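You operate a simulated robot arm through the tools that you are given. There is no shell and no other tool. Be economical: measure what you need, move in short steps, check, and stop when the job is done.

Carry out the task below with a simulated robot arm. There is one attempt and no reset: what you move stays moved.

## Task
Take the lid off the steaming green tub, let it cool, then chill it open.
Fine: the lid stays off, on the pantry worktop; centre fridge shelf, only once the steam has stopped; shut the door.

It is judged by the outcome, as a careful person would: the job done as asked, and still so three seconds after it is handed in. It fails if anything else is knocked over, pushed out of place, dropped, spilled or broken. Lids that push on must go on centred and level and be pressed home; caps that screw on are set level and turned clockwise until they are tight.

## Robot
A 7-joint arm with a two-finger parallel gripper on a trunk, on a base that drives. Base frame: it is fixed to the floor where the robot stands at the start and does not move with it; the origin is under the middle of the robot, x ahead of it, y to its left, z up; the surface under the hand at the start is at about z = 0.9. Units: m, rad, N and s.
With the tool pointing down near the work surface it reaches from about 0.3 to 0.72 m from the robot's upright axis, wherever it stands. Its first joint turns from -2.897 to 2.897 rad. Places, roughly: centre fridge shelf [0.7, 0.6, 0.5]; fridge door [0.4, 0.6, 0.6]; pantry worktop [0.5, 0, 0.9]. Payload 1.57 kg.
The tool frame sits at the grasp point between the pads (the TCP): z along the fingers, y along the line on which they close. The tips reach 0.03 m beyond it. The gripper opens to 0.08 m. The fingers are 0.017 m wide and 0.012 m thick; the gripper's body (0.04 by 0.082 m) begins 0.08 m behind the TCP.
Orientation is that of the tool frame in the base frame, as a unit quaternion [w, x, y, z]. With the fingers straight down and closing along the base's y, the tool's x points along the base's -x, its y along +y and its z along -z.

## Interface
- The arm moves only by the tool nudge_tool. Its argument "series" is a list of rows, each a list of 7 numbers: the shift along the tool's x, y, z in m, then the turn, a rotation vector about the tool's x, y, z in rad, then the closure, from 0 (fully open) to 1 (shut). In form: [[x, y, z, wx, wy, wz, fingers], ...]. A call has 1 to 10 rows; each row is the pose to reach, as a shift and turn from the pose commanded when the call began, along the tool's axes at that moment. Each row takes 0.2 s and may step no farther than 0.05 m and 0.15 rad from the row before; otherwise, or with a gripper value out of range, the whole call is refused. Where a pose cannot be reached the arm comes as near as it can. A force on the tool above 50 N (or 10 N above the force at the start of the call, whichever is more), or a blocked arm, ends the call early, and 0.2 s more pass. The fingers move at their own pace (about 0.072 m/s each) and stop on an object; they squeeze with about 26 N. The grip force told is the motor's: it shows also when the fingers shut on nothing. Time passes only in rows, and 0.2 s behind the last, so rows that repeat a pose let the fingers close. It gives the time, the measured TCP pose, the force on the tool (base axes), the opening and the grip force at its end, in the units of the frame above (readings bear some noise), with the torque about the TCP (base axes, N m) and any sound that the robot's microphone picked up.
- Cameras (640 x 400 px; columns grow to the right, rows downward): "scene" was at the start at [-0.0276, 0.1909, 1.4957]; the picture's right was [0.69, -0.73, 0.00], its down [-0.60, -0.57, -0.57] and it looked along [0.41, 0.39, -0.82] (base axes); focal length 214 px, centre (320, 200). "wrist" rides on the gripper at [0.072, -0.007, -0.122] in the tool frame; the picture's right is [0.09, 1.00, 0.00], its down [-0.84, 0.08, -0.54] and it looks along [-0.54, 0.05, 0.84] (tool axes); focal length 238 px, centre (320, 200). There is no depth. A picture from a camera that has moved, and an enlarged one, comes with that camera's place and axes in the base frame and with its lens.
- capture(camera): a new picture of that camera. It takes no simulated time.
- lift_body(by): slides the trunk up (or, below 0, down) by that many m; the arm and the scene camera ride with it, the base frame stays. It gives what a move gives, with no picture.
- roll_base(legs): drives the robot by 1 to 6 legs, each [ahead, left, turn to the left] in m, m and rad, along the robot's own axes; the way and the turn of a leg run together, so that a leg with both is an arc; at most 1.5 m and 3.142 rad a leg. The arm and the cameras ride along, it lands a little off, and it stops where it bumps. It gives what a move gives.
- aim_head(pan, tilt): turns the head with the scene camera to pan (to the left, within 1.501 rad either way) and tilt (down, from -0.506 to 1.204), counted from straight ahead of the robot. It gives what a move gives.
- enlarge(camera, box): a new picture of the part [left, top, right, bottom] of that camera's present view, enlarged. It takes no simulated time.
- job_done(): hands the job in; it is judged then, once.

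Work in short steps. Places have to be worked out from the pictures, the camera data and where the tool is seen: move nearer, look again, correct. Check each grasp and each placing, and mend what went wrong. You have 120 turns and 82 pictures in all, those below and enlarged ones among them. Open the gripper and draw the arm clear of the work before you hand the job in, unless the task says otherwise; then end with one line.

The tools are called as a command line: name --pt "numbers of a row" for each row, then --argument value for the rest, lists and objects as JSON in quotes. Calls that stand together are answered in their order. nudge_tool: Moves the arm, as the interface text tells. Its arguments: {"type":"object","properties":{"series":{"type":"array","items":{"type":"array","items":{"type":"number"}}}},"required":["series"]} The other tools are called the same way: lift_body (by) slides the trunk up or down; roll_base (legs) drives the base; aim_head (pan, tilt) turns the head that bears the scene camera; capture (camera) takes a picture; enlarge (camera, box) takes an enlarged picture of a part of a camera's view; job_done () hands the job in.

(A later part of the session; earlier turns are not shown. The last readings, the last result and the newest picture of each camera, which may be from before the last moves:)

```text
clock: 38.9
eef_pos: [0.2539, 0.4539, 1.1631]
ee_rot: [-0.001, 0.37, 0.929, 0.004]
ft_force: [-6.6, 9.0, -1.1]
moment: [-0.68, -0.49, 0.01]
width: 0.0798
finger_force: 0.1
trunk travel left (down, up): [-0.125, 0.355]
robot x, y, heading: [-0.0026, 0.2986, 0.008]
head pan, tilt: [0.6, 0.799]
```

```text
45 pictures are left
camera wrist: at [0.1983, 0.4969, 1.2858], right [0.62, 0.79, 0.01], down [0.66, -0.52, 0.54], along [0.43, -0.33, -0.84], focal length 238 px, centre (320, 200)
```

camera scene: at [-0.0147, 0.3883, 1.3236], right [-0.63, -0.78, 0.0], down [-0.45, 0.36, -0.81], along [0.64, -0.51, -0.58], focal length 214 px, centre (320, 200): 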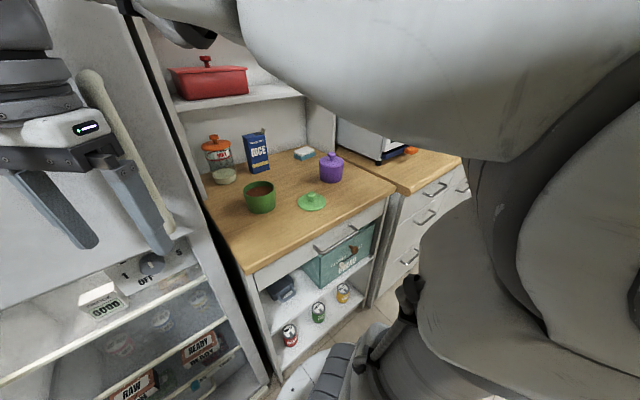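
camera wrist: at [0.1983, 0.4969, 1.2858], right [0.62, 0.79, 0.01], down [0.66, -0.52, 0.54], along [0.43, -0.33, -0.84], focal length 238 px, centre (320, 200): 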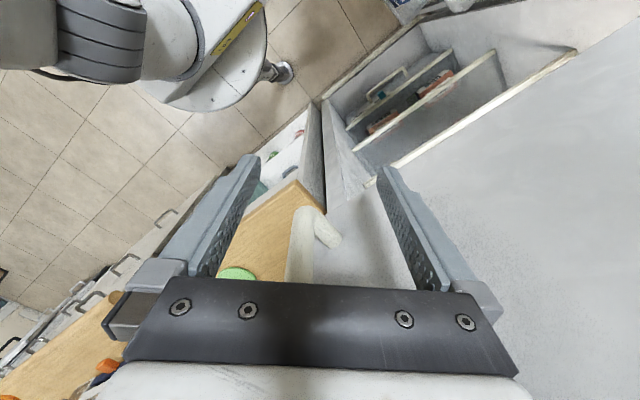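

The force shows the hand lightly touching the upper door's handle, and the earlier yaw turn went the wrong way. I back the hand straight off in −x, then turn the yaw back to zero.

nudge_tool --pt "0.022 -0.021 0 0 0 0 0" --pt "0.051 -0.048 0 0 0 0 0" --pt "0.087 -0.083 0 0 0 -0.1 0"

nudge_tool --pt "0 -0.02 0 0 0 -0.13 0" --pt "-0.01 -0.04 0 0 0 -0.26 0" --pt "-0.03 -0.07 0 0 0 -0.4 0" --pt "-0.05 -0.1 0 0 0 -0.54 0" --pt "-0.08 -0.13 0 0 0 -0.66 0"

capture --camera "scene"

```text
refused: row 3 steps farther than a row can; nothing moved
```

```text
clock: 40.1
eef_pos: [0.2222, 0.3025, 1.1611]
ee_rot: [0.002, 0.05, 0.999, 0.003]
ft_force: [-1.2, 0.1, 0.7]
moment: [0.03, -0.01, 0.0]
width: 0.08
finger_force: 0.1
trunk travel left (down, up): [-0.125, 0.355]
robot x, y, heading: [-0.003, 0.2992, 0.006]
head pan, tilt: [0.6, 0.799]
```

```text
44 pictures are left
camera scene: at [-0.0162, 0.4882, 1.3085], right [0.57, -0.82, 0.0], down [-0.59, -0.41, -0.7], along [0.57, 0.4, -0.72], focal length 214 px, centre (320, 200)
```

scene: 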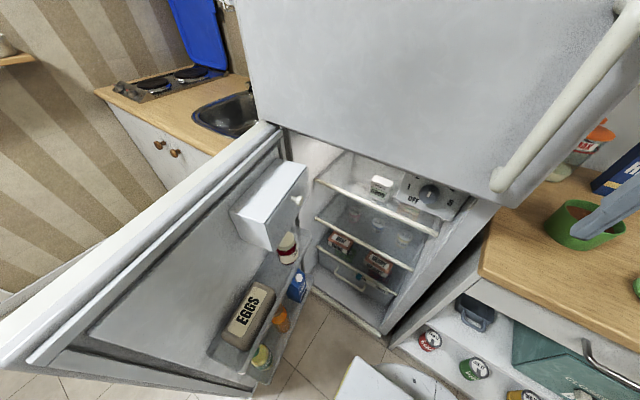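

The hand is clear and nothing moved. Now I zoom in on the fridge shelves.

enlarge --camera "scene" --box '[270, 120, 510, 340]'

enlarge --camera "scene" --box '[520, 140, 640, 270]'

```text
1.82 times, centred on (390, 230) of scene
camera zoom: at [-0.0162, 0.4882, 1.3085], right [0.57, -0.82, 0.0], down [-0.59, -0.41, -0.7], along [0.57, 0.4, -0.72], focal length 390 px, centre (193, 146)
```

zoom: 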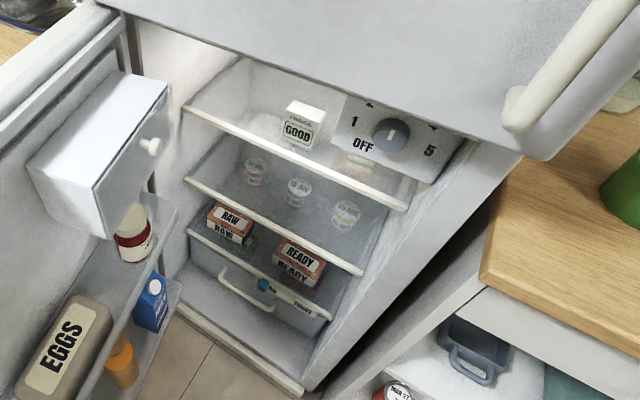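

```text
3.08 times, centred on (580, 205) of scene
camera zoom: at [-0.0162, 0.4882, 1.3085], right [0.57, -0.82, 0.0], down [-0.59, -0.41, -0.7], along [0.57, 0.4, -0.72], focal length 660 px, centre (-480, 185)
```

zoom: 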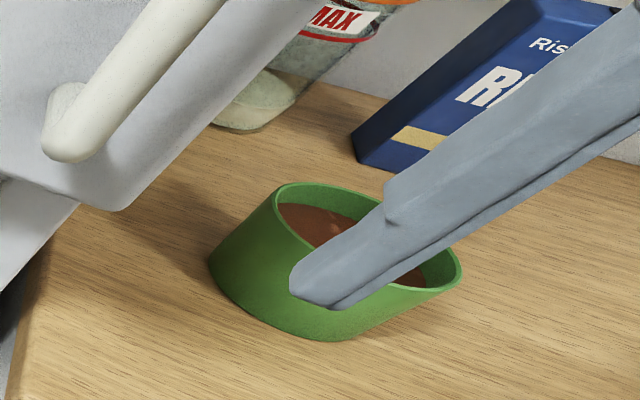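

There is no steam, and the food sits about 1.5 cm below the tub's thin rim. The centre shelf (z ≈ 0.50, lip at x ≈ 0.52, with the next shelf at ≈ 0.745) looks empty at the front. I lower the trunk and look in with the wrist camera, tool pitched about 45°.

lift_body --by -0.12

nudge_tool --pt "0.0056 0.031 0.034 0 -0.1 0 0" --pt "0.011 0.062 0.068 0 -0.2 0 0" --pt "0.017 0.093 0.102 0 -0.3 0 0" --pt "0.022 0.124 0.136 0 -0.4 0 0" --pt "0.028 0.155 0.17 0 -0.5 0 0" --pt "0.034 0.186 0.204 0 -0.6 0 0" --pt "0.04 0.217 0.238 0 -0.7 0 0" --pt "0.045 0.247 0.27 0 -0.78 0 0"

capture --camera "wrist"

capture --camera "scene"

```text
clock: 41.6
eef_pos: [0.2233, 0.304, 1.041]
ee_rot: [0.002, 0.05, 0.999, 0.005]
ft_force: [0.4, -0.7, 0.1]
moment: [-0.01, 0.01, 0.01]
width: 0.0799
finger_force: 0.1
trunk travel left (down, up): [-0.005, 0.475]
robot x, y, heading: [0.0019, 0.299, 0.008]
head pan, tilt: [0.6, 0.799]
```

```text
clock: 43.1
eef_pos: [0.2472, 0.4501, 0.8625]
ee_rot: [0.306, 0.192, 0.931, 0.05]
ft_force: [0.5, -0.3, 0.1]
moment: [0.02, -0.01, 0.04]
width: 0.0801
finger_force: 0.2
trunk travel left (down, up): [-0.005, 0.475]
robot x, y, heading: [-0.0055, 0.302, 0.005]
head pan, tilt: [0.6, 0.799]
stopped in row 7: the arm was blocked; the commanded pose is now the measured one
```

```text
41 pictures are left
camera wrist: at [0.1225, 0.4742, 0.9202], right [0.26, 0.95, 0.16], down [0.32, -0.24, 0.91], along [0.91, -0.18, -0.37], focal length 238 px, centre (320, 200)
```

wrist: 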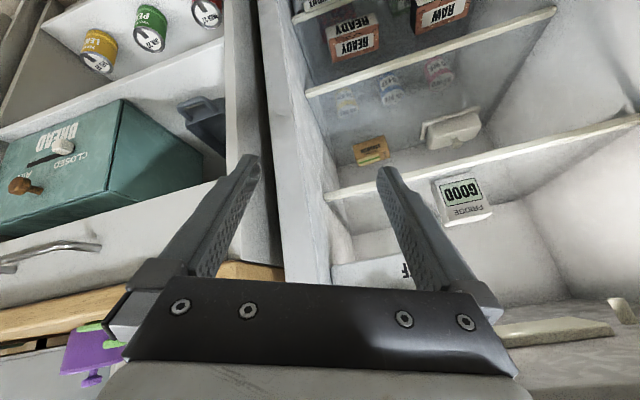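

```text
40 pictures are left
camera scene: at [-0.0171, 0.4893, 1.1885], right [0.58, -0.81, 0.0], down [-0.58, -0.42, -0.7], along [0.57, 0.41, -0.72], focal length 214 px, centre (320, 200)
```

scene: 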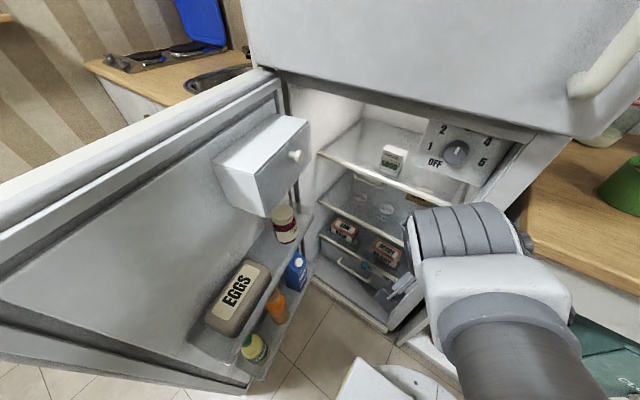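

The front of the centre shelf is free; only a cheese pack and a white box stand at its back (x ≈ 0.88). The tub is too wide to span, so I plan to pinch its right wall with the tool pitched about 45°, a pose that also fits under the upper shelf. First I bring the hand back to a neutral pose at that pitch and then raise the trunk.

nudge_tool --pt "-0.0215 -0.0224 -0.0278 -0.009 -0.025 -0.066 0" --pt "-0.043 -0.0448 -0.0556 -0.018 -0.05 -0.132 0" --pt "-0.0645 -0.0672 -0.0834 -0.027 -0.075 -0.198 0" --pt "-0.086 -0.0896 -0.1112 -0.036 -0.1 -0.264 0" --pt "-0.1075 -0.112 -0.139 -0.045 -0.125 -0.33 0" --pt "-0.129 -0.1345 -0.167 -0.055 -0.149 -0.396 0"

lift_body --by 0.2

capture --camera "wrist"

```text
clock: 44.5
eef_pos: [0.2039, 0.2778, 1.0415]
ee_rot: [0.383, 0.0, 0.924, -0.001]
ft_force: [-0.5, 0.6, 0.3]
moment: [-0.04, -0.02, 0.01]
width: 0.0801
finger_force: 0.2
trunk travel left (down, up): [-0.005, 0.475]
robot x, y, heading: [0.0012, 0.3009, 0.007]
head pan, tilt: [0.6, 0.799]
```

```text
clock: 46.7
eef_pos: [0.2028, 0.2791, 1.2417]
ee_rot: [0.383, 0.0, 0.924, 0.0]
ft_force: [0.2, 1.0, 0.7]
moment: [0.02, 0.0, 0.01]
width: 0.08
finger_force: 0.0
trunk travel left (down, up): [-0.205, 0.275]
robot x, y, heading: [0.0014, 0.301, 0.005]
head pan, tilt: [0.6, 0.799]
```

```text
39 pictures are left
camera wrist: at [0.0676, 0.2725, 1.2765], right [-0.07, 1.0, -0.07], down [0.21, 0.08, 0.98], along [0.98, 0.05, -0.21], focal length 238 px, centre (320, 200)
```

wrist: 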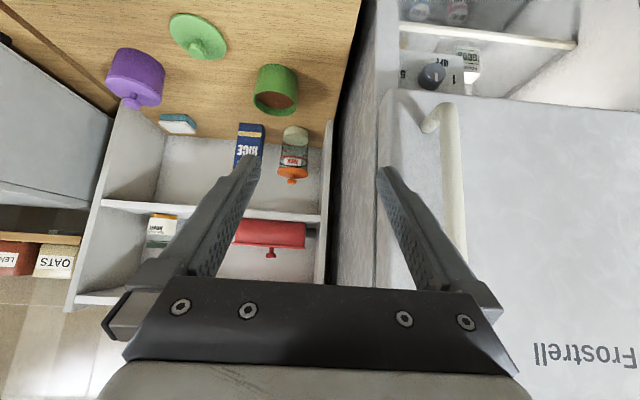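

The hand is at the wanted pitch. The tub's rim centre resolves to about (0.533, 0.185, 0.972). I move to a standoff up the tool axis from its right wall and check.

nudge_tool --pt "0 -0.045 0.01 0 0 0 0.3" --pt "-0.005 -0.09 0.03 0 0 0 0.375" --pt "-0.01 -0.125 0.065 0 0 0 0.375" --pt "-0.018 -0.139 0.11 0 0 0 0.375" --pt "-0.025 -0.139 0.155 0 0 0 0.375" --pt "-0.032 -0.139 0.2 0 0 0 0.375" --pt "-0.04 -0.139 0.245 0 0 0 0.375" --pt "-0.046 -0.139 0.289 0 0 0 0.375"

capture --camera "wrist"

aim_head --pan -0.1 --tilt 0.85

capture --camera "scene"

```text
clock: 48.5
eef_pos: [0.4404, 0.1383, 1.0696]
ee_rot: [0.384, 0.0, 0.924, -0.001]
ft_force: [-0.4, -0.3, -0.4]
moment: [-0.02, -0.02, 0.01]
width: 0.0503
finger_force: 0.0
trunk travel left (down, up): [-0.205, 0.275]
robot x, y, heading: [-0.0001, 0.3018, 0.007]
head pan, tilt: [0.6, 0.799]
```

```text
38 pictures are left
camera wrist: at [0.3059, 0.1318, 1.1062], right [-0.06, 1.0, -0.07], down [0.21, 0.08, 0.98], along [0.98, 0.05, -0.21], focal length 238 px, centre (320, 200)
```

wrist: 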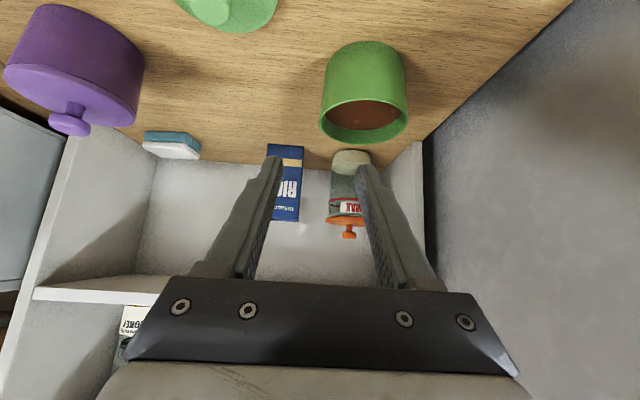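

```text
clock: 49.6
eef_pos: [0.4414, 0.1392, 1.0715]
ee_rot: [0.384, 0.0, 0.923, 0.0]
ft_force: [0.6, 0.2, -0.3]
moment: [-0.01, 0.0, 0.01]
width: 0.0501
finger_force: 0.1
trunk travel left (down, up): [-0.205, 0.275]
robot x, y, heading: [-0.0022, 0.2985, 0.003]
head pan, tilt: [-0.099, 0.85]
```

```text
37 pictures are left
camera scene: at [-0.0047, 0.4349, 1.3845], right [-0.09, -1.0, 0.0], down [-0.75, 0.07, -0.66], along [0.66, -0.06, -0.75], focal length 214 px, centre (320, 200)
```

scene: 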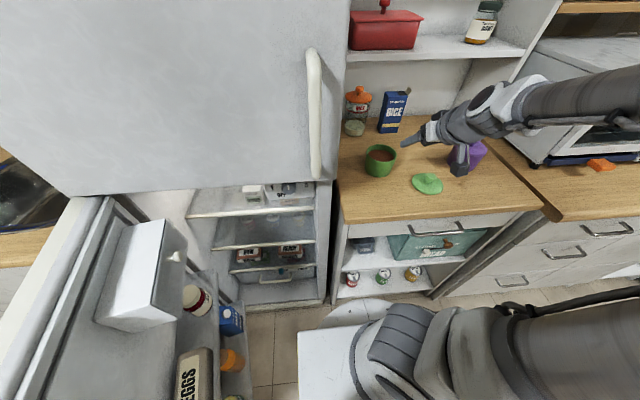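

The rim resolves to centre (0.531, 0.181), about 0.083 across, with its right wall at y ≈ 0.139, in line with the hand. I advance most of the way down the tool axis and check.

nudge_tool --pt "0.004 0 0.035 0 0 0 0.375" --pt "0.008 0 0.065 0 0 0 0.375" --pt "0.0106 0 0.09 0 0 0 0.375" --pt "0.0106 0 0.104 0 0 0 0.375"

capture --camera "wrist"

enlarge --camera "scene" --box '[340, 100, 500, 220]'

```text
clock: 50.6
eef_pos: [0.5065, 0.1401, 0.9896]
ee_rot: [0.384, 0.0, 0.923, 0.0]
ft_force: [-0.4, -0.6, -0.7]
moment: [0.02, -0.02, 0.01]
width: 0.0496
finger_force: 0.0
trunk travel left (down, up): [-0.205, 0.275]
robot x, y, heading: [0.0006, 0.2976, 0.003]
head pan, tilt: [-0.099, 0.85]
```

```text
36 pictures are left
camera wrist: at [0.3701, 0.1328, 1.0237], right [-0.06, 1.0, -0.07], down [0.21, 0.08, 0.98], along [0.98, 0.05, -0.21], focal length 238 px, centre (320, 200)
```

wrist: 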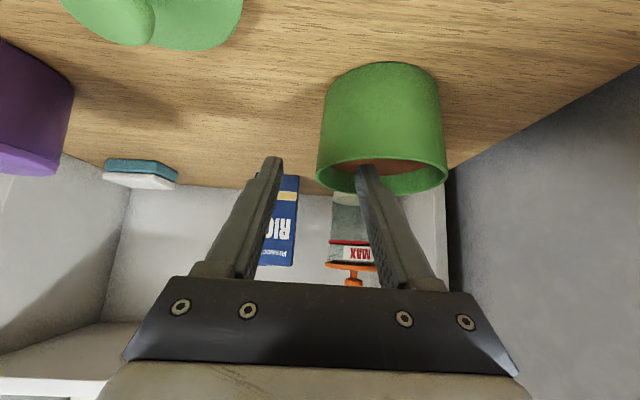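

```text
3.33 times, centred on (420, 160) of scene
camera zoom: at [-0.0048, 0.4349, 1.3845], right [-0.09, -1.0, 0.0], down [-0.75, 0.07, -0.66], along [0.66, -0.06, -0.75], focal length 715 px, centre (-13, 333)
```

zoom: 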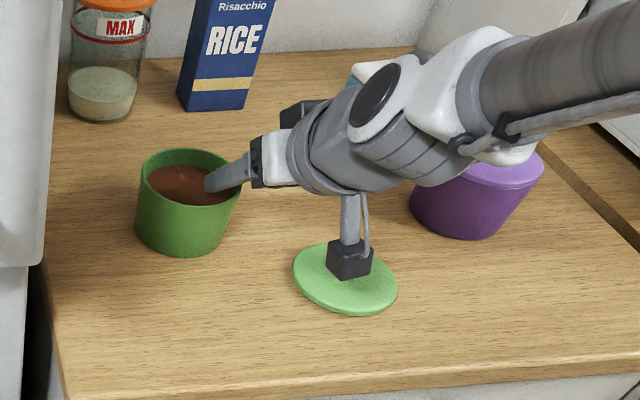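

The inner finger enters the opening and the wall is centred between the fingers. I go another 18 mm along the tool and then close gently.

nudge_tool --pt "0 0 0.009 0 0 0 0.375" --pt "0 0 0.018 0 0 0 0.375" --pt "0 0 0.018 0 0 0 0.375"

enlarge --camera "scene" --box '[350, 125, 430, 195]'

enlarge --camera "wrist" --box '[240, 50, 480, 250]'

```text
clock: 51.4
eef_pos: [0.5195, 0.1398, 0.9759]
ee_rot: [0.383, 0.0, 0.924, 0.001]
ft_force: [0.1, -0.4, -0.4]
moment: [-0.03, 0.01, 0.0]
width: 0.0501
finger_force: 0.1
trunk travel left (down, up): [-0.205, 0.275]
robot x, y, heading: [-0.0025, 0.3015, 0.008]
head pan, tilt: [-0.099, 0.85]
```

```text
5.71 times, centred on (390, 160) of scene
camera zoom: at [-0.0047, 0.4348, 1.3845], right [-0.09, -1.0, 0.0], down [-0.75, 0.07, -0.66], along [0.66, -0.06, -0.75], focal length 1226 px, centre (-80, 429)
```

zoom: 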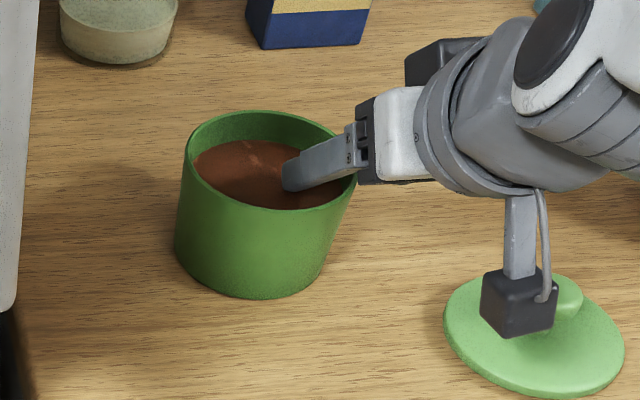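

```text
2.00 times, centred on (360, 150) of wrist
camera zoom: at [0.3829, 0.1328, 1.0114], right [-0.06, 1.0, -0.07], down [0.21, 0.08, 0.98], along [0.98, 0.05, -0.21], focal length 477 px, centre (240, 300)
```

zoom: 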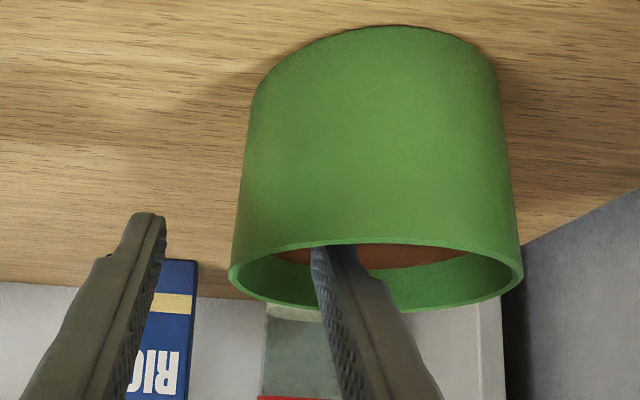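

The wall sits midway between the pads, with the tips about 17 mm below the rim. I close the fingers.

nudge_tool --pt "0 0 0 0 0 0 0.55" --pt "0 0 0 0 0 0 0.75" --pt "0 0 0 0 0 0 0.9" --pt "0 0 0 0 0 0 1" --pt "0 0 0 0 0 0 1"

enlarge --camera "wrist" --box '[240, 50, 480, 250]'

```text
clock: 52.6
eef_pos: [0.5186, 0.1397, 0.9771]
ee_rot: [0.383, 0.0, 0.924, 0.0]
ft_force: [-2.0, 0.4, 3.2]
moment: [0.13, 0.08, 0.04]
width: 0.0066
finger_force: 25.8
trunk travel left (down, up): [-0.205, 0.275]
robot x, y, heading: [0.0, 0.2998, 0.0]
head pan, tilt: [-0.099, 0.85]
```

```text
2.00 times, centred on (360, 150) of wrist
camera zoom: at [0.3825, 0.1329, 1.0117], right [-0.06, 1.0, -0.07], down [0.21, 0.08, 0.98], along [0.98, 0.05, -0.21], focal length 477 px, centre (240, 300)
```

zoom: 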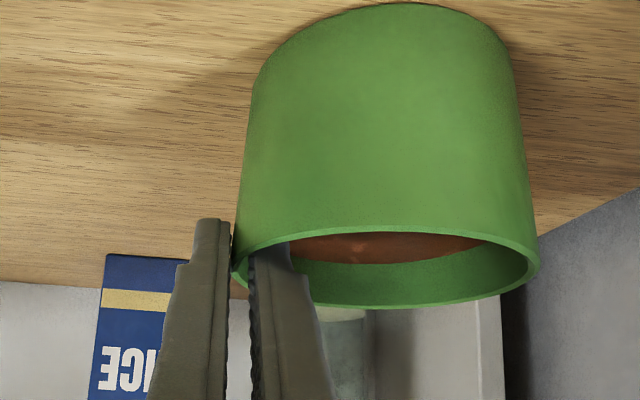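

The wall is gripped at 0.0066 and the tub looks level. I lift a little and check that it holds level.

nudge_tool --pt "-0.004 0 -0.004 0 0 0 1" --pt "-0.009 0 -0.009 0 0 0 1" --pt "-0.015 0 -0.015 0 0 0 1" --pt "-0.021 0 -0.021 0 0 0 1"

enlarge --camera "scene" --box '[340, 100, 460, 200]'

enlarge --camera "wrist" --box '[240, 50, 480, 250]'

```text
clock: 53.6
eef_pos: [0.5198, 0.1392, 1.0048]
ee_rot: [0.383, 0.001, 0.924, 0.0]
ft_force: [-0.2, -0.5, -6.4]
moment: [-0.25, 0.06, 0.01]
width: 0.0061
finger_force: 26.2
trunk travel left (down, up): [-0.205, 0.275]
robot x, y, heading: [-0.0026, 0.2987, 0.001]
head pan, tilt: [-0.099, 0.85]
```

```text
4.00 times, centred on (400, 150) of scene
camera zoom: at [-0.0043, 0.4347, 1.3845], right [-0.09, -1.0, 0.0], down [-0.75, 0.07, -0.66], along [0.66, -0.06, -0.75], focal length 858 px, centre (0, 400)
```

zoom: 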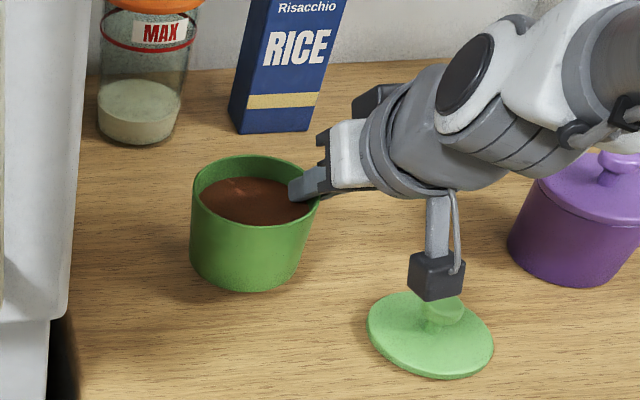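

```text
2.00 times, centred on (360, 150) of wrist
camera zoom: at [0.3836, 0.1331, 1.0405], right [-0.06, 1.0, -0.06], down [0.21, 0.08, 0.98], along [0.98, 0.05, -0.21], focal length 477 px, centre (240, 300)
```

zoom: 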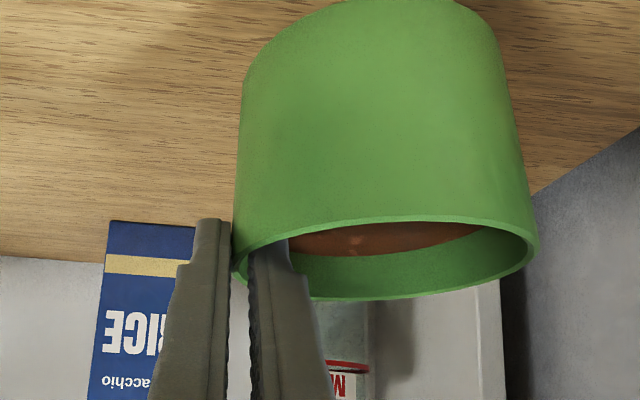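

The tub holds (about 0.65 kg) with a slight sideways tilt of about 4°, so I lift a bit more while rolling the hand to level it. Then I back the base away, so the arm can swing across in the open.

nudge_tool --pt "-0.007 0 -0.007 -0.015 0 0.015 1" --pt "-0.014 0 -0.014 -0.03 0 0.03 1" --pt "-0.021 0 -0.021 -0.045 0 0.045 1" --pt "-0.021 0 -0.021 -0.045 0 0.045 1"

enlarge --camera "wrist" --box '[240, 50, 480, 250]'

```text
clock: 54.6
eef_pos: [0.5197, 0.1399, 1.0345]
ee_rot: [0.383, 0.011, 0.923, 0.03]
ft_force: [0.1, 0.1, -5.8]
moment: [-0.26, 0.05, 0.0]
width: 0.0063
finger_force: 25.5
trunk travel left (down, up): [-0.205, 0.275]
robot x, y, heading: [-0.003, 0.2963, -0.001]
head pan, tilt: [-0.099, 0.85]
```

```text
2.00 times, centred on (360, 150) of wrist
camera zoom: at [0.3838, 0.131, 1.0701], right [-0.07, 1.0, 0.0], down [0.21, 0.01, 0.98], along [0.98, 0.06, -0.21], focal length 477 px, centre (240, 300)
```

zoom: 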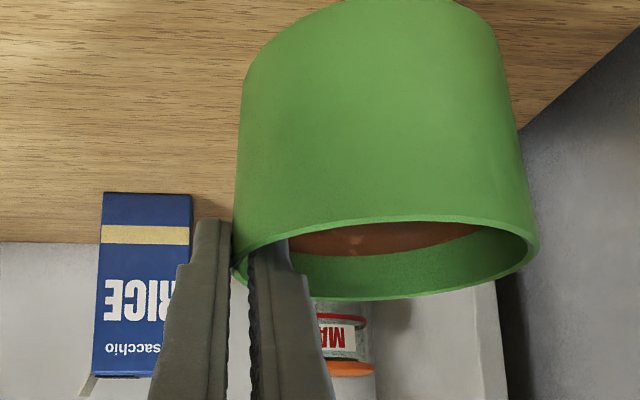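

The tub is steady in the grip, with no creep. I back the base 0.33 m straight out.

roll_base --legs '[[-0.33, 0, 0]]'

aim_head --pan 0.3 --tilt 0.75

capture --camera "scene"

```text
clock: 57.3
eef_pos: [0.1907, 0.1362, 1.0335]
ee_rot: [0.383, 0.014, 0.923, 0.029]
ft_force: [-0.4, 0.1, -5.2]
moment: [-0.29, 0.1, -0.02]
width: 0.006
finger_force: 26.0
trunk travel left (down, up): [-0.205, 0.275]
robot x, y, heading: [-0.33, 0.3016, -0.003]
head pan, tilt: [-0.099, 0.85]
```

```text
clock: 58.2
eef_pos: [0.1919, 0.1369, 1.0343]
ee_rot: [0.383, 0.013, 0.923, 0.029]
ft_force: [-0.7, -0.5, -5.7]
moment: [-0.29, 0.12, -0.05]
width: 0.006
finger_force: 25.4
trunk travel left (down, up): [-0.205, 0.275]
robot x, y, heading: [-0.3294, 0.3005, 0.001]
head pan, tilt: [0.3, 0.75]
```

```text
28 pictures are left
camera scene: at [-0.3302, 0.4658, 1.3925], right [0.3, -0.95, 0.0], down [-0.65, -0.2, -0.73], along [0.7, 0.22, -0.68], focal length 214 px, centre (320, 200)
```

scene: 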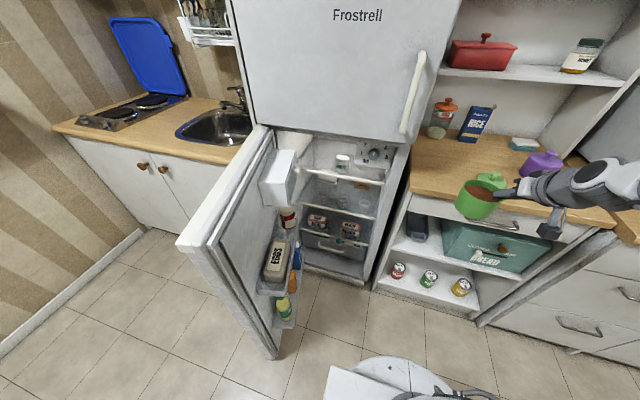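

The tub is in the clear and the door stands at about 72°. I swing the arm left to y ≈ 0.555, keeping orientation and height.

nudge_tool --pt "0.002 0.03 0.002 0 0 0 1" --pt "0.003 0.07 0.003 0 0 0 1" --pt "0.005 0.113 0.005 0 0 0 1" --pt "0.007 0.158 0.007 0 0 0 1" --pt "0.009 0.203 0.009 0 0 0 1" --pt "0.011 0.248 0.011 0 0 0 1" --pt "0.013 0.293 0.013 0 0 0 1" --pt "0.015 0.335 0.015 0 0 0 1" --pt "0.017 0.375 0.017 0 0 0 1" --pt "0.018 0.409 0.018 0 0 0 1"

lift_body --by -0.2

capture --camera "scene"

```text
clock: 60.4
eef_pos: [0.1918, 0.5476, 1.0359]
ee_rot: [0.383, 0.015, 0.923, 0.027]
ft_force: [0.2, -0.1, -5.9]
moment: [-0.24, 0.09, -0.02]
width: 0.006
finger_force: 26.0
trunk travel left (down, up): [-0.205, 0.275]
robot x, y, heading: [-0.3292, 0.2978, 0.005]
head pan, tilt: [0.3, 0.75]
```

```text
clock: 62.5
eef_pos: [0.1924, 0.5472, 0.8352]
ee_rot: [0.383, 0.014, 0.923, 0.028]
ft_force: [-0.2, -0.5, -6.2]
moment: [-0.31, 0.07, -0.01]
width: 0.006
finger_force: 25.2
trunk travel left (down, up): [-0.005, 0.475]
robot x, y, heading: [-0.3329, 0.2987, 0.005]
head pan, tilt: [0.3, 0.75]
```

```text
27 pictures are left
camera scene: at [-0.3302, 0.4661, 1.1925], right [0.3, -0.95, 0.0], down [-0.65, -0.2, -0.73], along [0.7, 0.22, -0.68], focal length 214 px, centre (320, 200)
```

scene: 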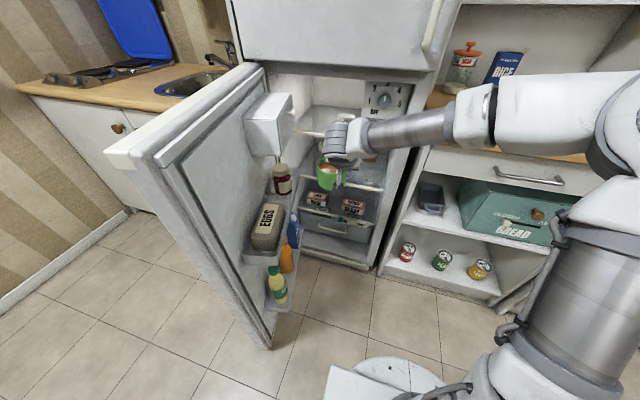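

The tub hangs steady in front of the opening. I lower the arm to z ≈ 0.615, between the centre and upper shelves.

nudge_tool --pt "0.031 -0.003 0.031 0 0 0 1" --pt "0.062 -0.006 0.062 0 0 0 1" --pt "0.093 -0.009 0.093 0 0 0 1" --pt "0.124 -0.012 0.124 0 0 0 1" --pt "0.155 -0.014 0.155 0 0 0 1"

capture --camera "wrist"

capture --camera "scene"

```text
clock: 63.7
eef_pos: [0.1937, 0.5463, 0.6144]
ee_rot: [0.383, 0.015, 0.923, 0.028]
ft_force: [0.5, 0.5, -6.0]
moment: [-0.29, 0.08, -0.01]
width: 0.0058
finger_force: 25.8
trunk travel left (down, up): [-0.005, 0.475]
robot x, y, heading: [-0.3301, 0.3, 0.0]
head pan, tilt: [0.3, 0.75]
```

```text
26 pictures are left
camera wrist: at [0.0579, 0.5374, 0.65], right [-0.06, 1.0, 0.0], down [0.21, 0.01, 0.98], along [0.98, 0.06, -0.21], focal length 238 px, centre (320, 200)
```

wrist: 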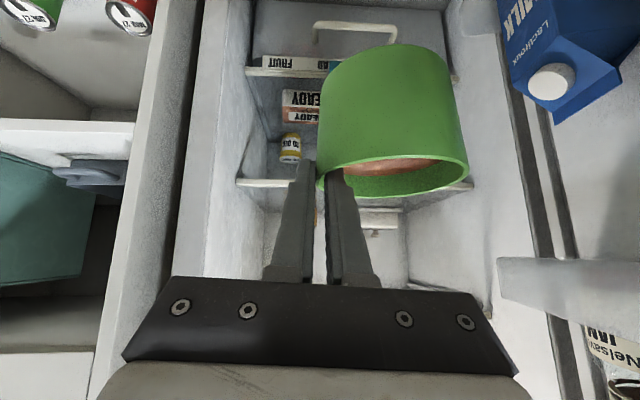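

```text
25 pictures are left
camera scene: at [-0.3305, 0.4661, 1.1926], right [0.3, -0.95, 0.0], down [-0.65, -0.2, -0.73], along [0.7, 0.22, -0.68], focal length 214 px, centre (320, 200)
```

scene: 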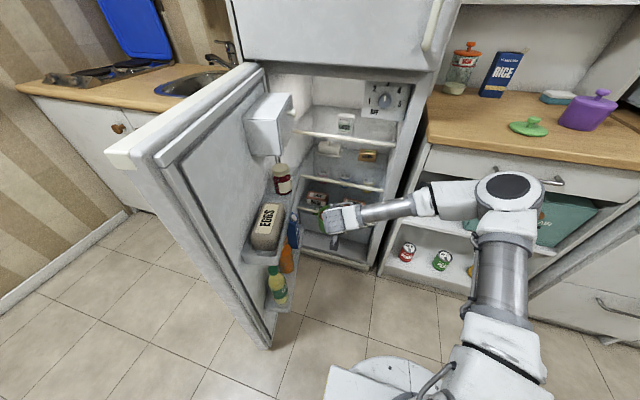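

The shelf lip is near z ≈ 0.51 and the tub's bottom near 0.535, with y well inside the opening. I drive 0.33 m ahead, so the tub passes over the lip.

roll_base --legs '[[0.2, 0, 0]]'

capture --camera "wrist"

```text
clock: 65.7
eef_pos: [0.3922, 0.5464, 0.6154]
ee_rot: [0.382, 0.013, 0.924, 0.029]
ft_force: [0.9, 0.2, -6.1]
moment: [-0.29, 0.05, 0.0]
width: 0.0062
finger_force: 25.5
trunk travel left (down, up): [-0.005, 0.475]
robot x, y, heading: [-0.1269, 0.3034, 0.005]
head pan, tilt: [0.3, 0.75]
```

```text
24 pictures are left
camera wrist: at [0.257, 0.5381, 0.6504], right [-0.06, 1.0, 0.0], down [0.21, 0.01, 0.98], along [0.98, 0.06, -0.21], focal length 238 px, centre (320, 200)
```

wrist: 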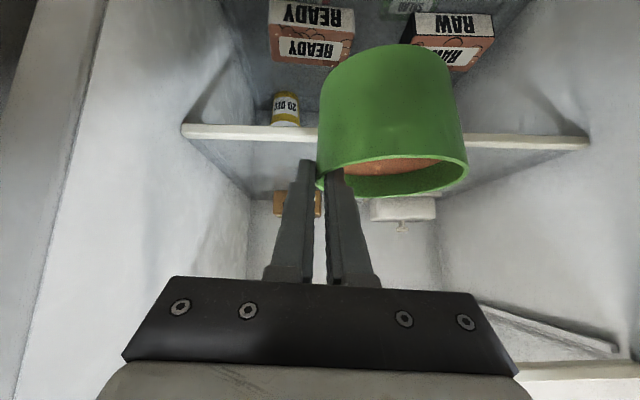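

The path is clear and the lip reads z ≈ 0.50–0.52, x ≈ 0.52–0.56. I drive the remaining 0.125 m.

roll_base --legs '[[0.125, 0, 0]]'

capture --camera "wrist"

capture --camera "scene"

```text
clock: 66.8
eef_pos: [0.4317, 0.5474, 0.6125]
ee_rot: [0.376, 0.002, 0.926, 0.031]
ft_force: [0.0, 0.6, -6.1]
moment: [-0.29, 0.06, -0.01]
width: 0.0057
finger_force: 26.1
trunk travel left (down, up): [-0.005, 0.475]
robot x, y, heading: [-0.0815, 0.2992, 0.001]
head pan, tilt: [0.3, 0.75]
stopped in leg 1: the robot was blocked; the commanded pose is now the measured one
```

```text
23 pictures are left
camera wrist: at [0.2972, 0.536, 0.6492], right [-0.09, 1.0, -0.01], down [0.22, 0.03, 0.97], along [0.97, 0.08, -0.22], focal length 238 px, centre (320, 200)
```

wrist: 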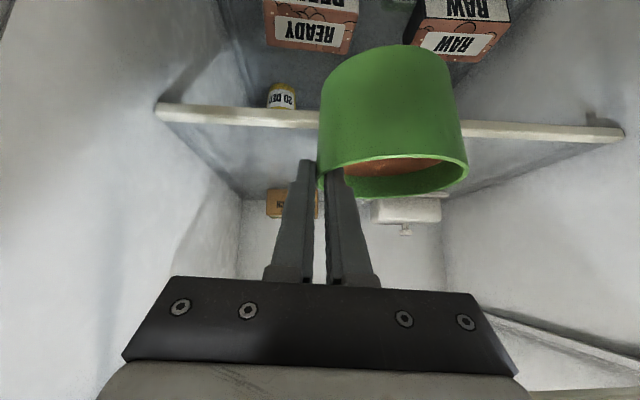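

```text
22 pictures are left
camera scene: at [-0.0822, 0.4661, 1.1931], right [0.3, -0.95, 0.0], down [-0.65, -0.2, -0.73], along [0.7, 0.22, -0.68], focal length 214 px, centre (320, 200)
```

scene: 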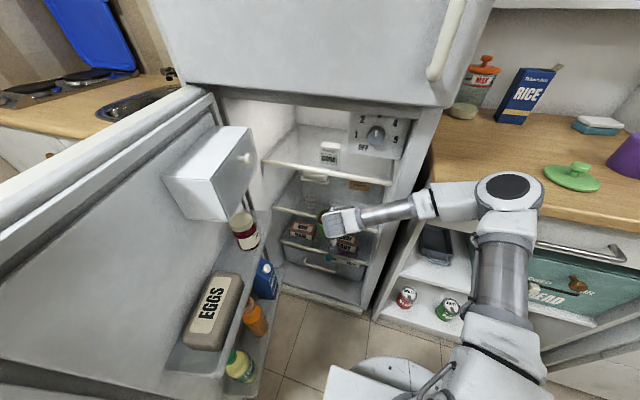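

The base stopped at x ≈ −0.08. The arm's elbow, swung out to the right, seems to meet the worktop front, and the tub is unaffected. I back out, move the hand in line with the robot (right by 0.12, yaw +0.2), and will then shift the base left instead.

roll_base --legs '[[-0.13, 0, 0]]'

nudge_tool --pt "-0.0014 -0.03 -0.0014 -0.035 0.003 -0.035 1" --pt "-0.0027 -0.06 -0.0027 -0.07 0.006 -0.07 1" --pt "-0.004 -0.09 -0.004 -0.105 0.009 -0.105 1" --pt "-0.0054 -0.12 -0.0054 -0.141 0.012 -0.141 1"

roll_base --legs '[[0, 0.12, 0]]'

capture --camera "scene"

```text
clock: 68.3
eef_pos: [0.3043, 0.5474, 0.6066]
ee_rot: [0.373, 0.003, 0.927, 0.031]
ft_force: [0.4, -0.2, -6.1]
moment: [-0.27, 0.08, -0.04]
width: 0.0059
finger_force: 25.7
trunk travel left (down, up): [-0.005, 0.475]
robot x, y, heading: [-0.2039, 0.3009, 0.003]
head pan, tilt: [0.3, 0.75]
```

```text
clock: 69.3
eef_pos: [0.3054, 0.4272, 0.6102]
ee_rot: [0.367, -0.09, 0.923, 0.069]
ft_force: [0.7, 0.9, -6.0]
moment: [-0.31, -0.01, -0.03]
width: 0.0059
finger_force: 25.9
trunk travel left (down, up): [-0.005, 0.475]
robot x, y, heading: [-0.2066, 0.2996, 0.006]
head pan, tilt: [0.3, 0.75]
```

```text
clock: 70.8
eef_pos: [0.3058, 0.5453, 0.6092]
ee_rot: [0.368, -0.089, 0.923, 0.069]
ft_force: [-0.6, 0.2, -6.0]
moment: [-0.29, 0.04, 0.02]
width: 0.0059
finger_force: 25.5
trunk travel left (down, up): [-0.005, 0.475]
robot x, y, heading: [-0.2049, 0.4245, 0.003]
head pan, tilt: [0.3, 0.75]
```

```text
21 pictures are left
camera scene: at [-0.2076, 0.5845, 1.1925], right [0.3, -0.95, 0.0], down [-0.65, -0.2, -0.73], along [0.7, 0.22, -0.68], focal length 214 px, centre (320, 200)
```

scene: 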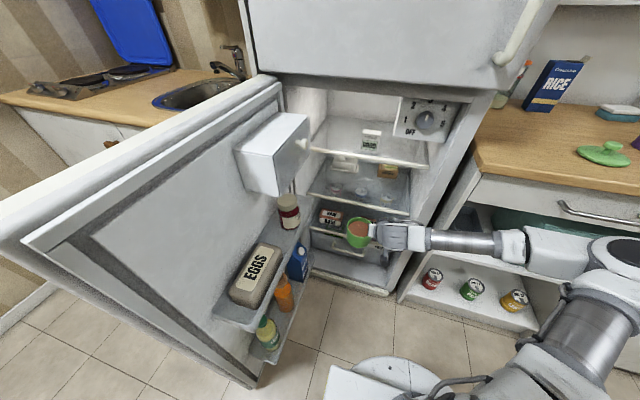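

The elbow still leans right, so I extend the arm forward by 0.15 instead of driving. That should straighten the elbow, and the hand stays in line with the opening.

nudge_tool --pt "-0.027 -0.008 0.025 0 0 0 1" --pt "-0.0535 -0.0163 0.05 0 0 0 1" --pt "-0.08 -0.0244 0.075 0 0 0 1" --pt "-0.107 -0.0325 0.0998 0 0 0 1"

capture --camera "scene"

```text
clock: 71.8
eef_pos: [0.4541, 0.5468, 0.6089]
ee_rot: [0.367, -0.09, 0.923, 0.069]
ft_force: [-0.9, -1.0, -4.3]
moment: [-0.2, -0.03, 0.04]
width: 0.006
finger_force: 25.7
trunk travel left (down, up): [-0.005, 0.475]
robot x, y, heading: [-0.2052, 0.4138, -0.003]
head pan, tilt: [0.3, 0.75]
```

```text
20 pictures are left
camera scene: at [-0.2077, 0.5845, 1.1925], right [0.3, -0.95, 0.0], down [-0.65, -0.2, -0.73], along [0.7, 0.22, -0.68], focal length 214 px, centre (320, 200)
```

scene: 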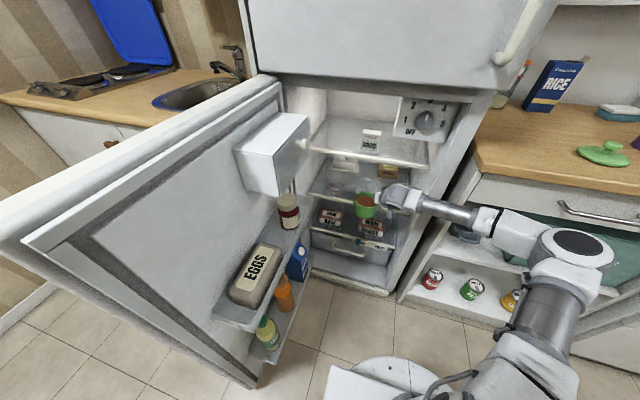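

The elbow has straightened and clears the worktop. I extend 0.07 further and look with the wrist camera.

nudge_tool --pt "-0.025 -0.0076 0.0233 0 0 0 1" --pt "-0.05 -0.0152 0.0466 0 0 0 1" --pt "-0.05 -0.0152 0.0466 0 0 0 1"

capture --camera "wrist"

```text
clock: 72.6
eef_pos: [0.5228, 0.5464, 0.6109]
ee_rot: [0.367, -0.089, 0.923, 0.069]
ft_force: [-0.2, -0.5, -5.6]
moment: [-0.28, 0.01, -0.01]
width: 0.0053
finger_force: 25.6
trunk travel left (down, up): [-0.005, 0.475]
robot x, y, heading: [-0.2062, 0.4207, 0.004]
head pan, tilt: [0.3, 0.75]
```

```text
19 pictures are left
camera wrist: at [0.3943, 0.5085, 0.6482], right [-0.28, 0.96, 0.0], down [0.22, 0.07, 0.97], along [0.93, 0.27, -0.23], focal length 238 px, centre (320, 200)
```

wrist: 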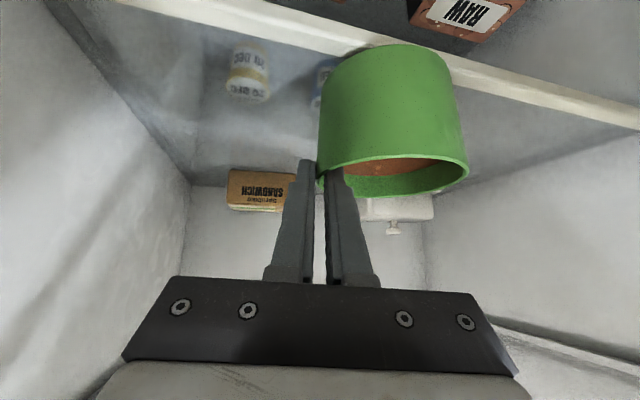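

The centre shelf's lip is at x ≈ 0.52, and the tub's centre is at about (0.526, 0.59). I drive 0.055 m ahead, so the whole tub is past the lip while the wrist still clears the upper shelf.

roll_base --legs '[[0.057, 0, 0]]'

capture --camera "wrist"

enlarge --camera "scene" --box '[290, 90, 450, 300]'

```text
clock: 73.7
eef_pos: [0.5787, 0.5508, 0.6115]
ee_rot: [0.368, -0.091, 0.923, 0.069]
ft_force: [-0.1, 0.3, -5.4]
moment: [-0.31, 0.0, 0.01]
width: 0.0058
finger_force: 25.7
trunk travel left (down, up): [-0.005, 0.475]
robot x, y, heading: [-0.1523, 0.4146, 0.01]
head pan, tilt: [0.3, 0.75]
```

```text
18 pictures are left
camera wrist: at [0.4484, 0.5122, 0.6486], right [-0.28, 0.96, 0.0], down [0.22, 0.07, 0.97], along [0.93, 0.28, -0.23], focal length 238 px, centre (320, 200)
```

wrist: 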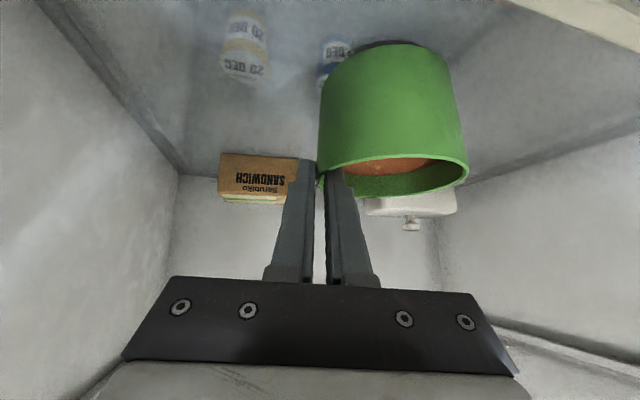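

```text
1.90 times, centred on (370, 195) of scene
camera zoom: at [-0.1532, 0.5862, 1.1922], right [0.3, -0.95, 0.0], down [-0.65, -0.21, -0.73], along [0.7, 0.22, -0.68], focal length 408 px, centre (225, 210)
```

zoom: 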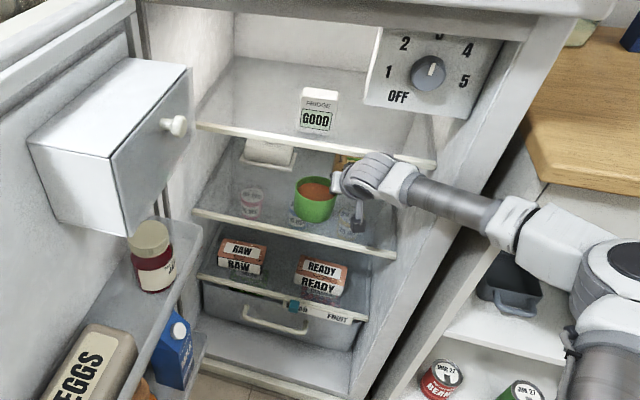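

The tub is over the centre shelf and fully past the lip, and the wrist clears the upper shelf. I lower it in small steps, watching the weight on the hand.

nudge_tool --pt "0.0069 -0.0006 0.0072 0 0 0 1" --pt "0.0124 -0.0011 0.013 0 0 0 1" --pt "0.0166 -0.0015 0.0173 0 0 0 1"

```text
clock: 74.5
eef_pos: [0.5783, 0.553, 0.5918]
ee_rot: [0.371, -0.09, 0.921, 0.071]
ft_force: [3.5, 0.6, 31.4]
moment: [0.17, 0.26, -0.17]
width: 0.0091
finger_force: 26.1
trunk travel left (down, up): [-0.005, 0.475]
robot x, y, heading: [-0.1487, 0.4215, 0.005]
head pan, tilt: [0.3, 0.75]
```

It has touched down: 31 N at z ≈ 0.592, so the shelf is at about 0.515. I ease up 3 mm to relieve it and check that it sits level on the shelf rather than on the lip.

nudge_tool --pt "-0.002 0.0002 -0.0022 0 0 0 1" --pt "-0.002 0.0002 -0.0022 0 0 0 1"

capture --camera "wrist"

enlarge --camera "scene" --box '[330, 140, 430, 240]'

```text
clock: 75.1
eef_pos: [0.5772, 0.5512, 0.5909]
ee_rot: [0.369, -0.091, 0.922, 0.071]
ft_force: [8.9, 6.5, 21.9]
moment: [0.36, -0.16, -0.2]
width: 0.0094
finger_force: 26.4
trunk travel left (down, up): [-0.005, 0.475]
robot x, y, heading: [-0.1524, 0.4145, 0.006]
head pan, tilt: [0.3, 0.75]
```

```text
16 pictures are left
camera wrist: at [0.4476, 0.5128, 0.6288], right [-0.28, 0.96, 0.0], down [0.22, 0.06, 0.97], along [0.93, 0.28, -0.23], focal length 238 px, centre (320, 200)
```

wrist: 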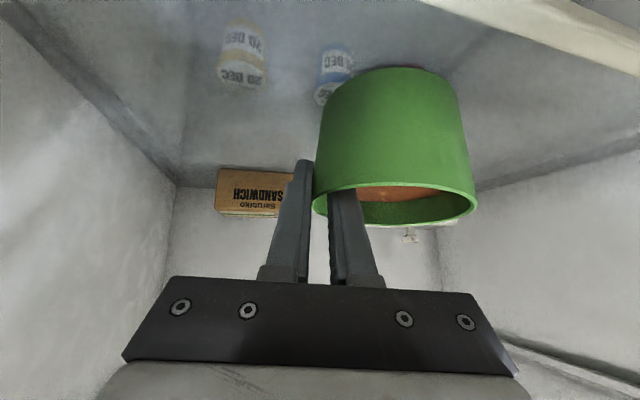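

```text
4.00 times, centred on (380, 190) of scene
camera zoom: at [-0.1542, 0.5848, 1.1925], right [0.3, -0.95, 0.0], down [-0.65, -0.2, -0.73], along [0.7, 0.22, -0.68], focal length 858 px, centre (80, 240)
```

zoom: 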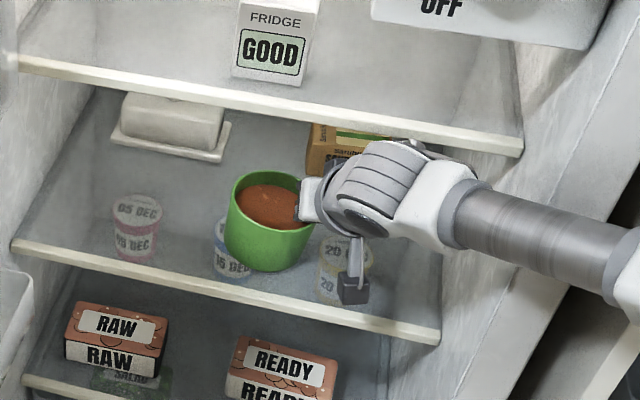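

The tub stands on the centre shelf behind its lip. I ease up slightly more and open the fingers slowly.

nudge_tool --pt "-0.0015 0.0001 -0.0015 0 0 0 0.9" --pt "-0.0015 0.0001 -0.0015 0 0 0 0.75" --pt "-0.0015 0.0001 -0.0015 0 0 0 0.6" --pt "-0.0015 0.0001 -0.0015 0 0 0 0.5" --pt "-0.0015 0.0001 -0.0015 0 0 0 0.45"

capture --camera "wrist"

```text
clock: 76.3
eef_pos: [0.5772, 0.55, 0.5911]
ee_rot: [0.367, -0.091, 0.923, 0.07]
ft_force: [-0.1, 0.9, -0.1]
moment: [0.0, 0.01, -0.01]
width: 0.0443
finger_force: 0.1
trunk travel left (down, up): [-0.005, 0.475]
robot x, y, heading: [-0.1503, 0.4198, 0.008]
head pan, tilt: [0.3, 0.75]
```

```text
14 pictures are left
camera wrist: at [0.4478, 0.5115, 0.6289], right [-0.28, 0.96, 0.0], down [0.22, 0.07, 0.97], along [0.93, 0.28, -0.23], focal length 238 px, centre (320, 200)
```

wrist: 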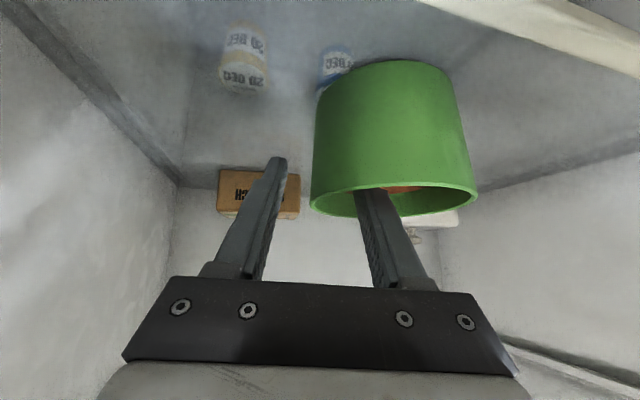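

The tub is released and standing free. I withdraw straight back along the tool axis.

nudge_tool --pt "0 0 -0.015 0 0 0 0.45" --pt "0 0 -0.035 0 0 0 0.45" --pt "0 0 -0.06 0 0 0 0.45" --pt "0 0 -0.09 0 0 0 0.45"

capture --camera "wrist"

```text
clock: 77.3
eef_pos: [0.517, 0.5334, 0.6564]
ee_rot: [0.368, -0.091, 0.923, 0.07]
ft_force: [0.2, 0.8, 0.3]
moment: [0.0, -0.01, -0.01]
width: 0.0439
finger_force: 0.1
trunk travel left (down, up): [-0.005, 0.475]
robot x, y, heading: [-0.1482, 0.4203, 0.009]
head pan, tilt: [0.3, 0.75]
```

```text
13 pictures are left
camera wrist: at [0.3878, 0.495, 0.694], right [-0.28, 0.96, 0.0], down [0.22, 0.07, 0.97], along [0.93, 0.28, -0.23], focal length 238 px, centre (320, 200)
```

wrist: 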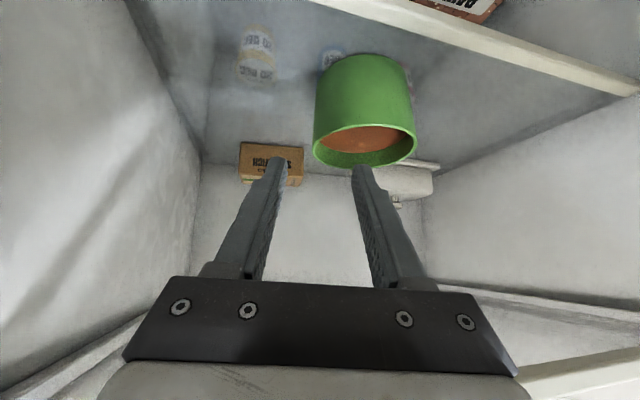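

The tub stands upright on the centre shelf, about 2 cm behind the lip. I back the base out with the arm, then raise the trunk for closing the door.

roll_base --legs '[[-0.25, 0, 0]]'

lift_body --by 0.4

capture --camera "scene"

```text
clock: 79.5
eef_pos: [0.264, 0.5333, 0.6562]
ee_rot: [0.368, -0.092, 0.923, 0.071]
ft_force: [0.7, 1.2, -0.2]
moment: [0.0, -0.02, 0.0]
width: 0.044
finger_force: 0.0
trunk travel left (down, up): [-0.005, 0.475]
robot x, y, heading: [-0.4035, 0.4204, 0.011]
head pan, tilt: [0.3, 0.75]
```

```text
clock: 83.3
eef_pos: [0.2641, 0.5332, 1.0569]
ee_rot: [0.368, -0.092, 0.923, 0.069]
ft_force: [0.1, 0.4, 0.4]
moment: [0.0, 0.04, 0.02]
width: 0.0441
finger_force: 0.0
trunk travel left (down, up): [-0.405, 0.075]
robot x, y, heading: [-0.4028, 0.417, 0.004]
head pan, tilt: [0.3, 0.75]
```

```text
12 pictures are left
camera scene: at [-0.4068, 0.5836, 1.5925], right [0.3, -0.95, 0.0], down [-0.65, -0.21, -0.73], along [0.7, 0.22, -0.68], focal length 214 px, centre (320, 200)
```

scene: 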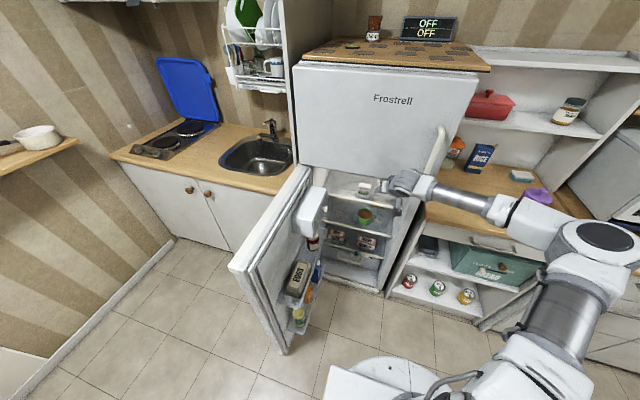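

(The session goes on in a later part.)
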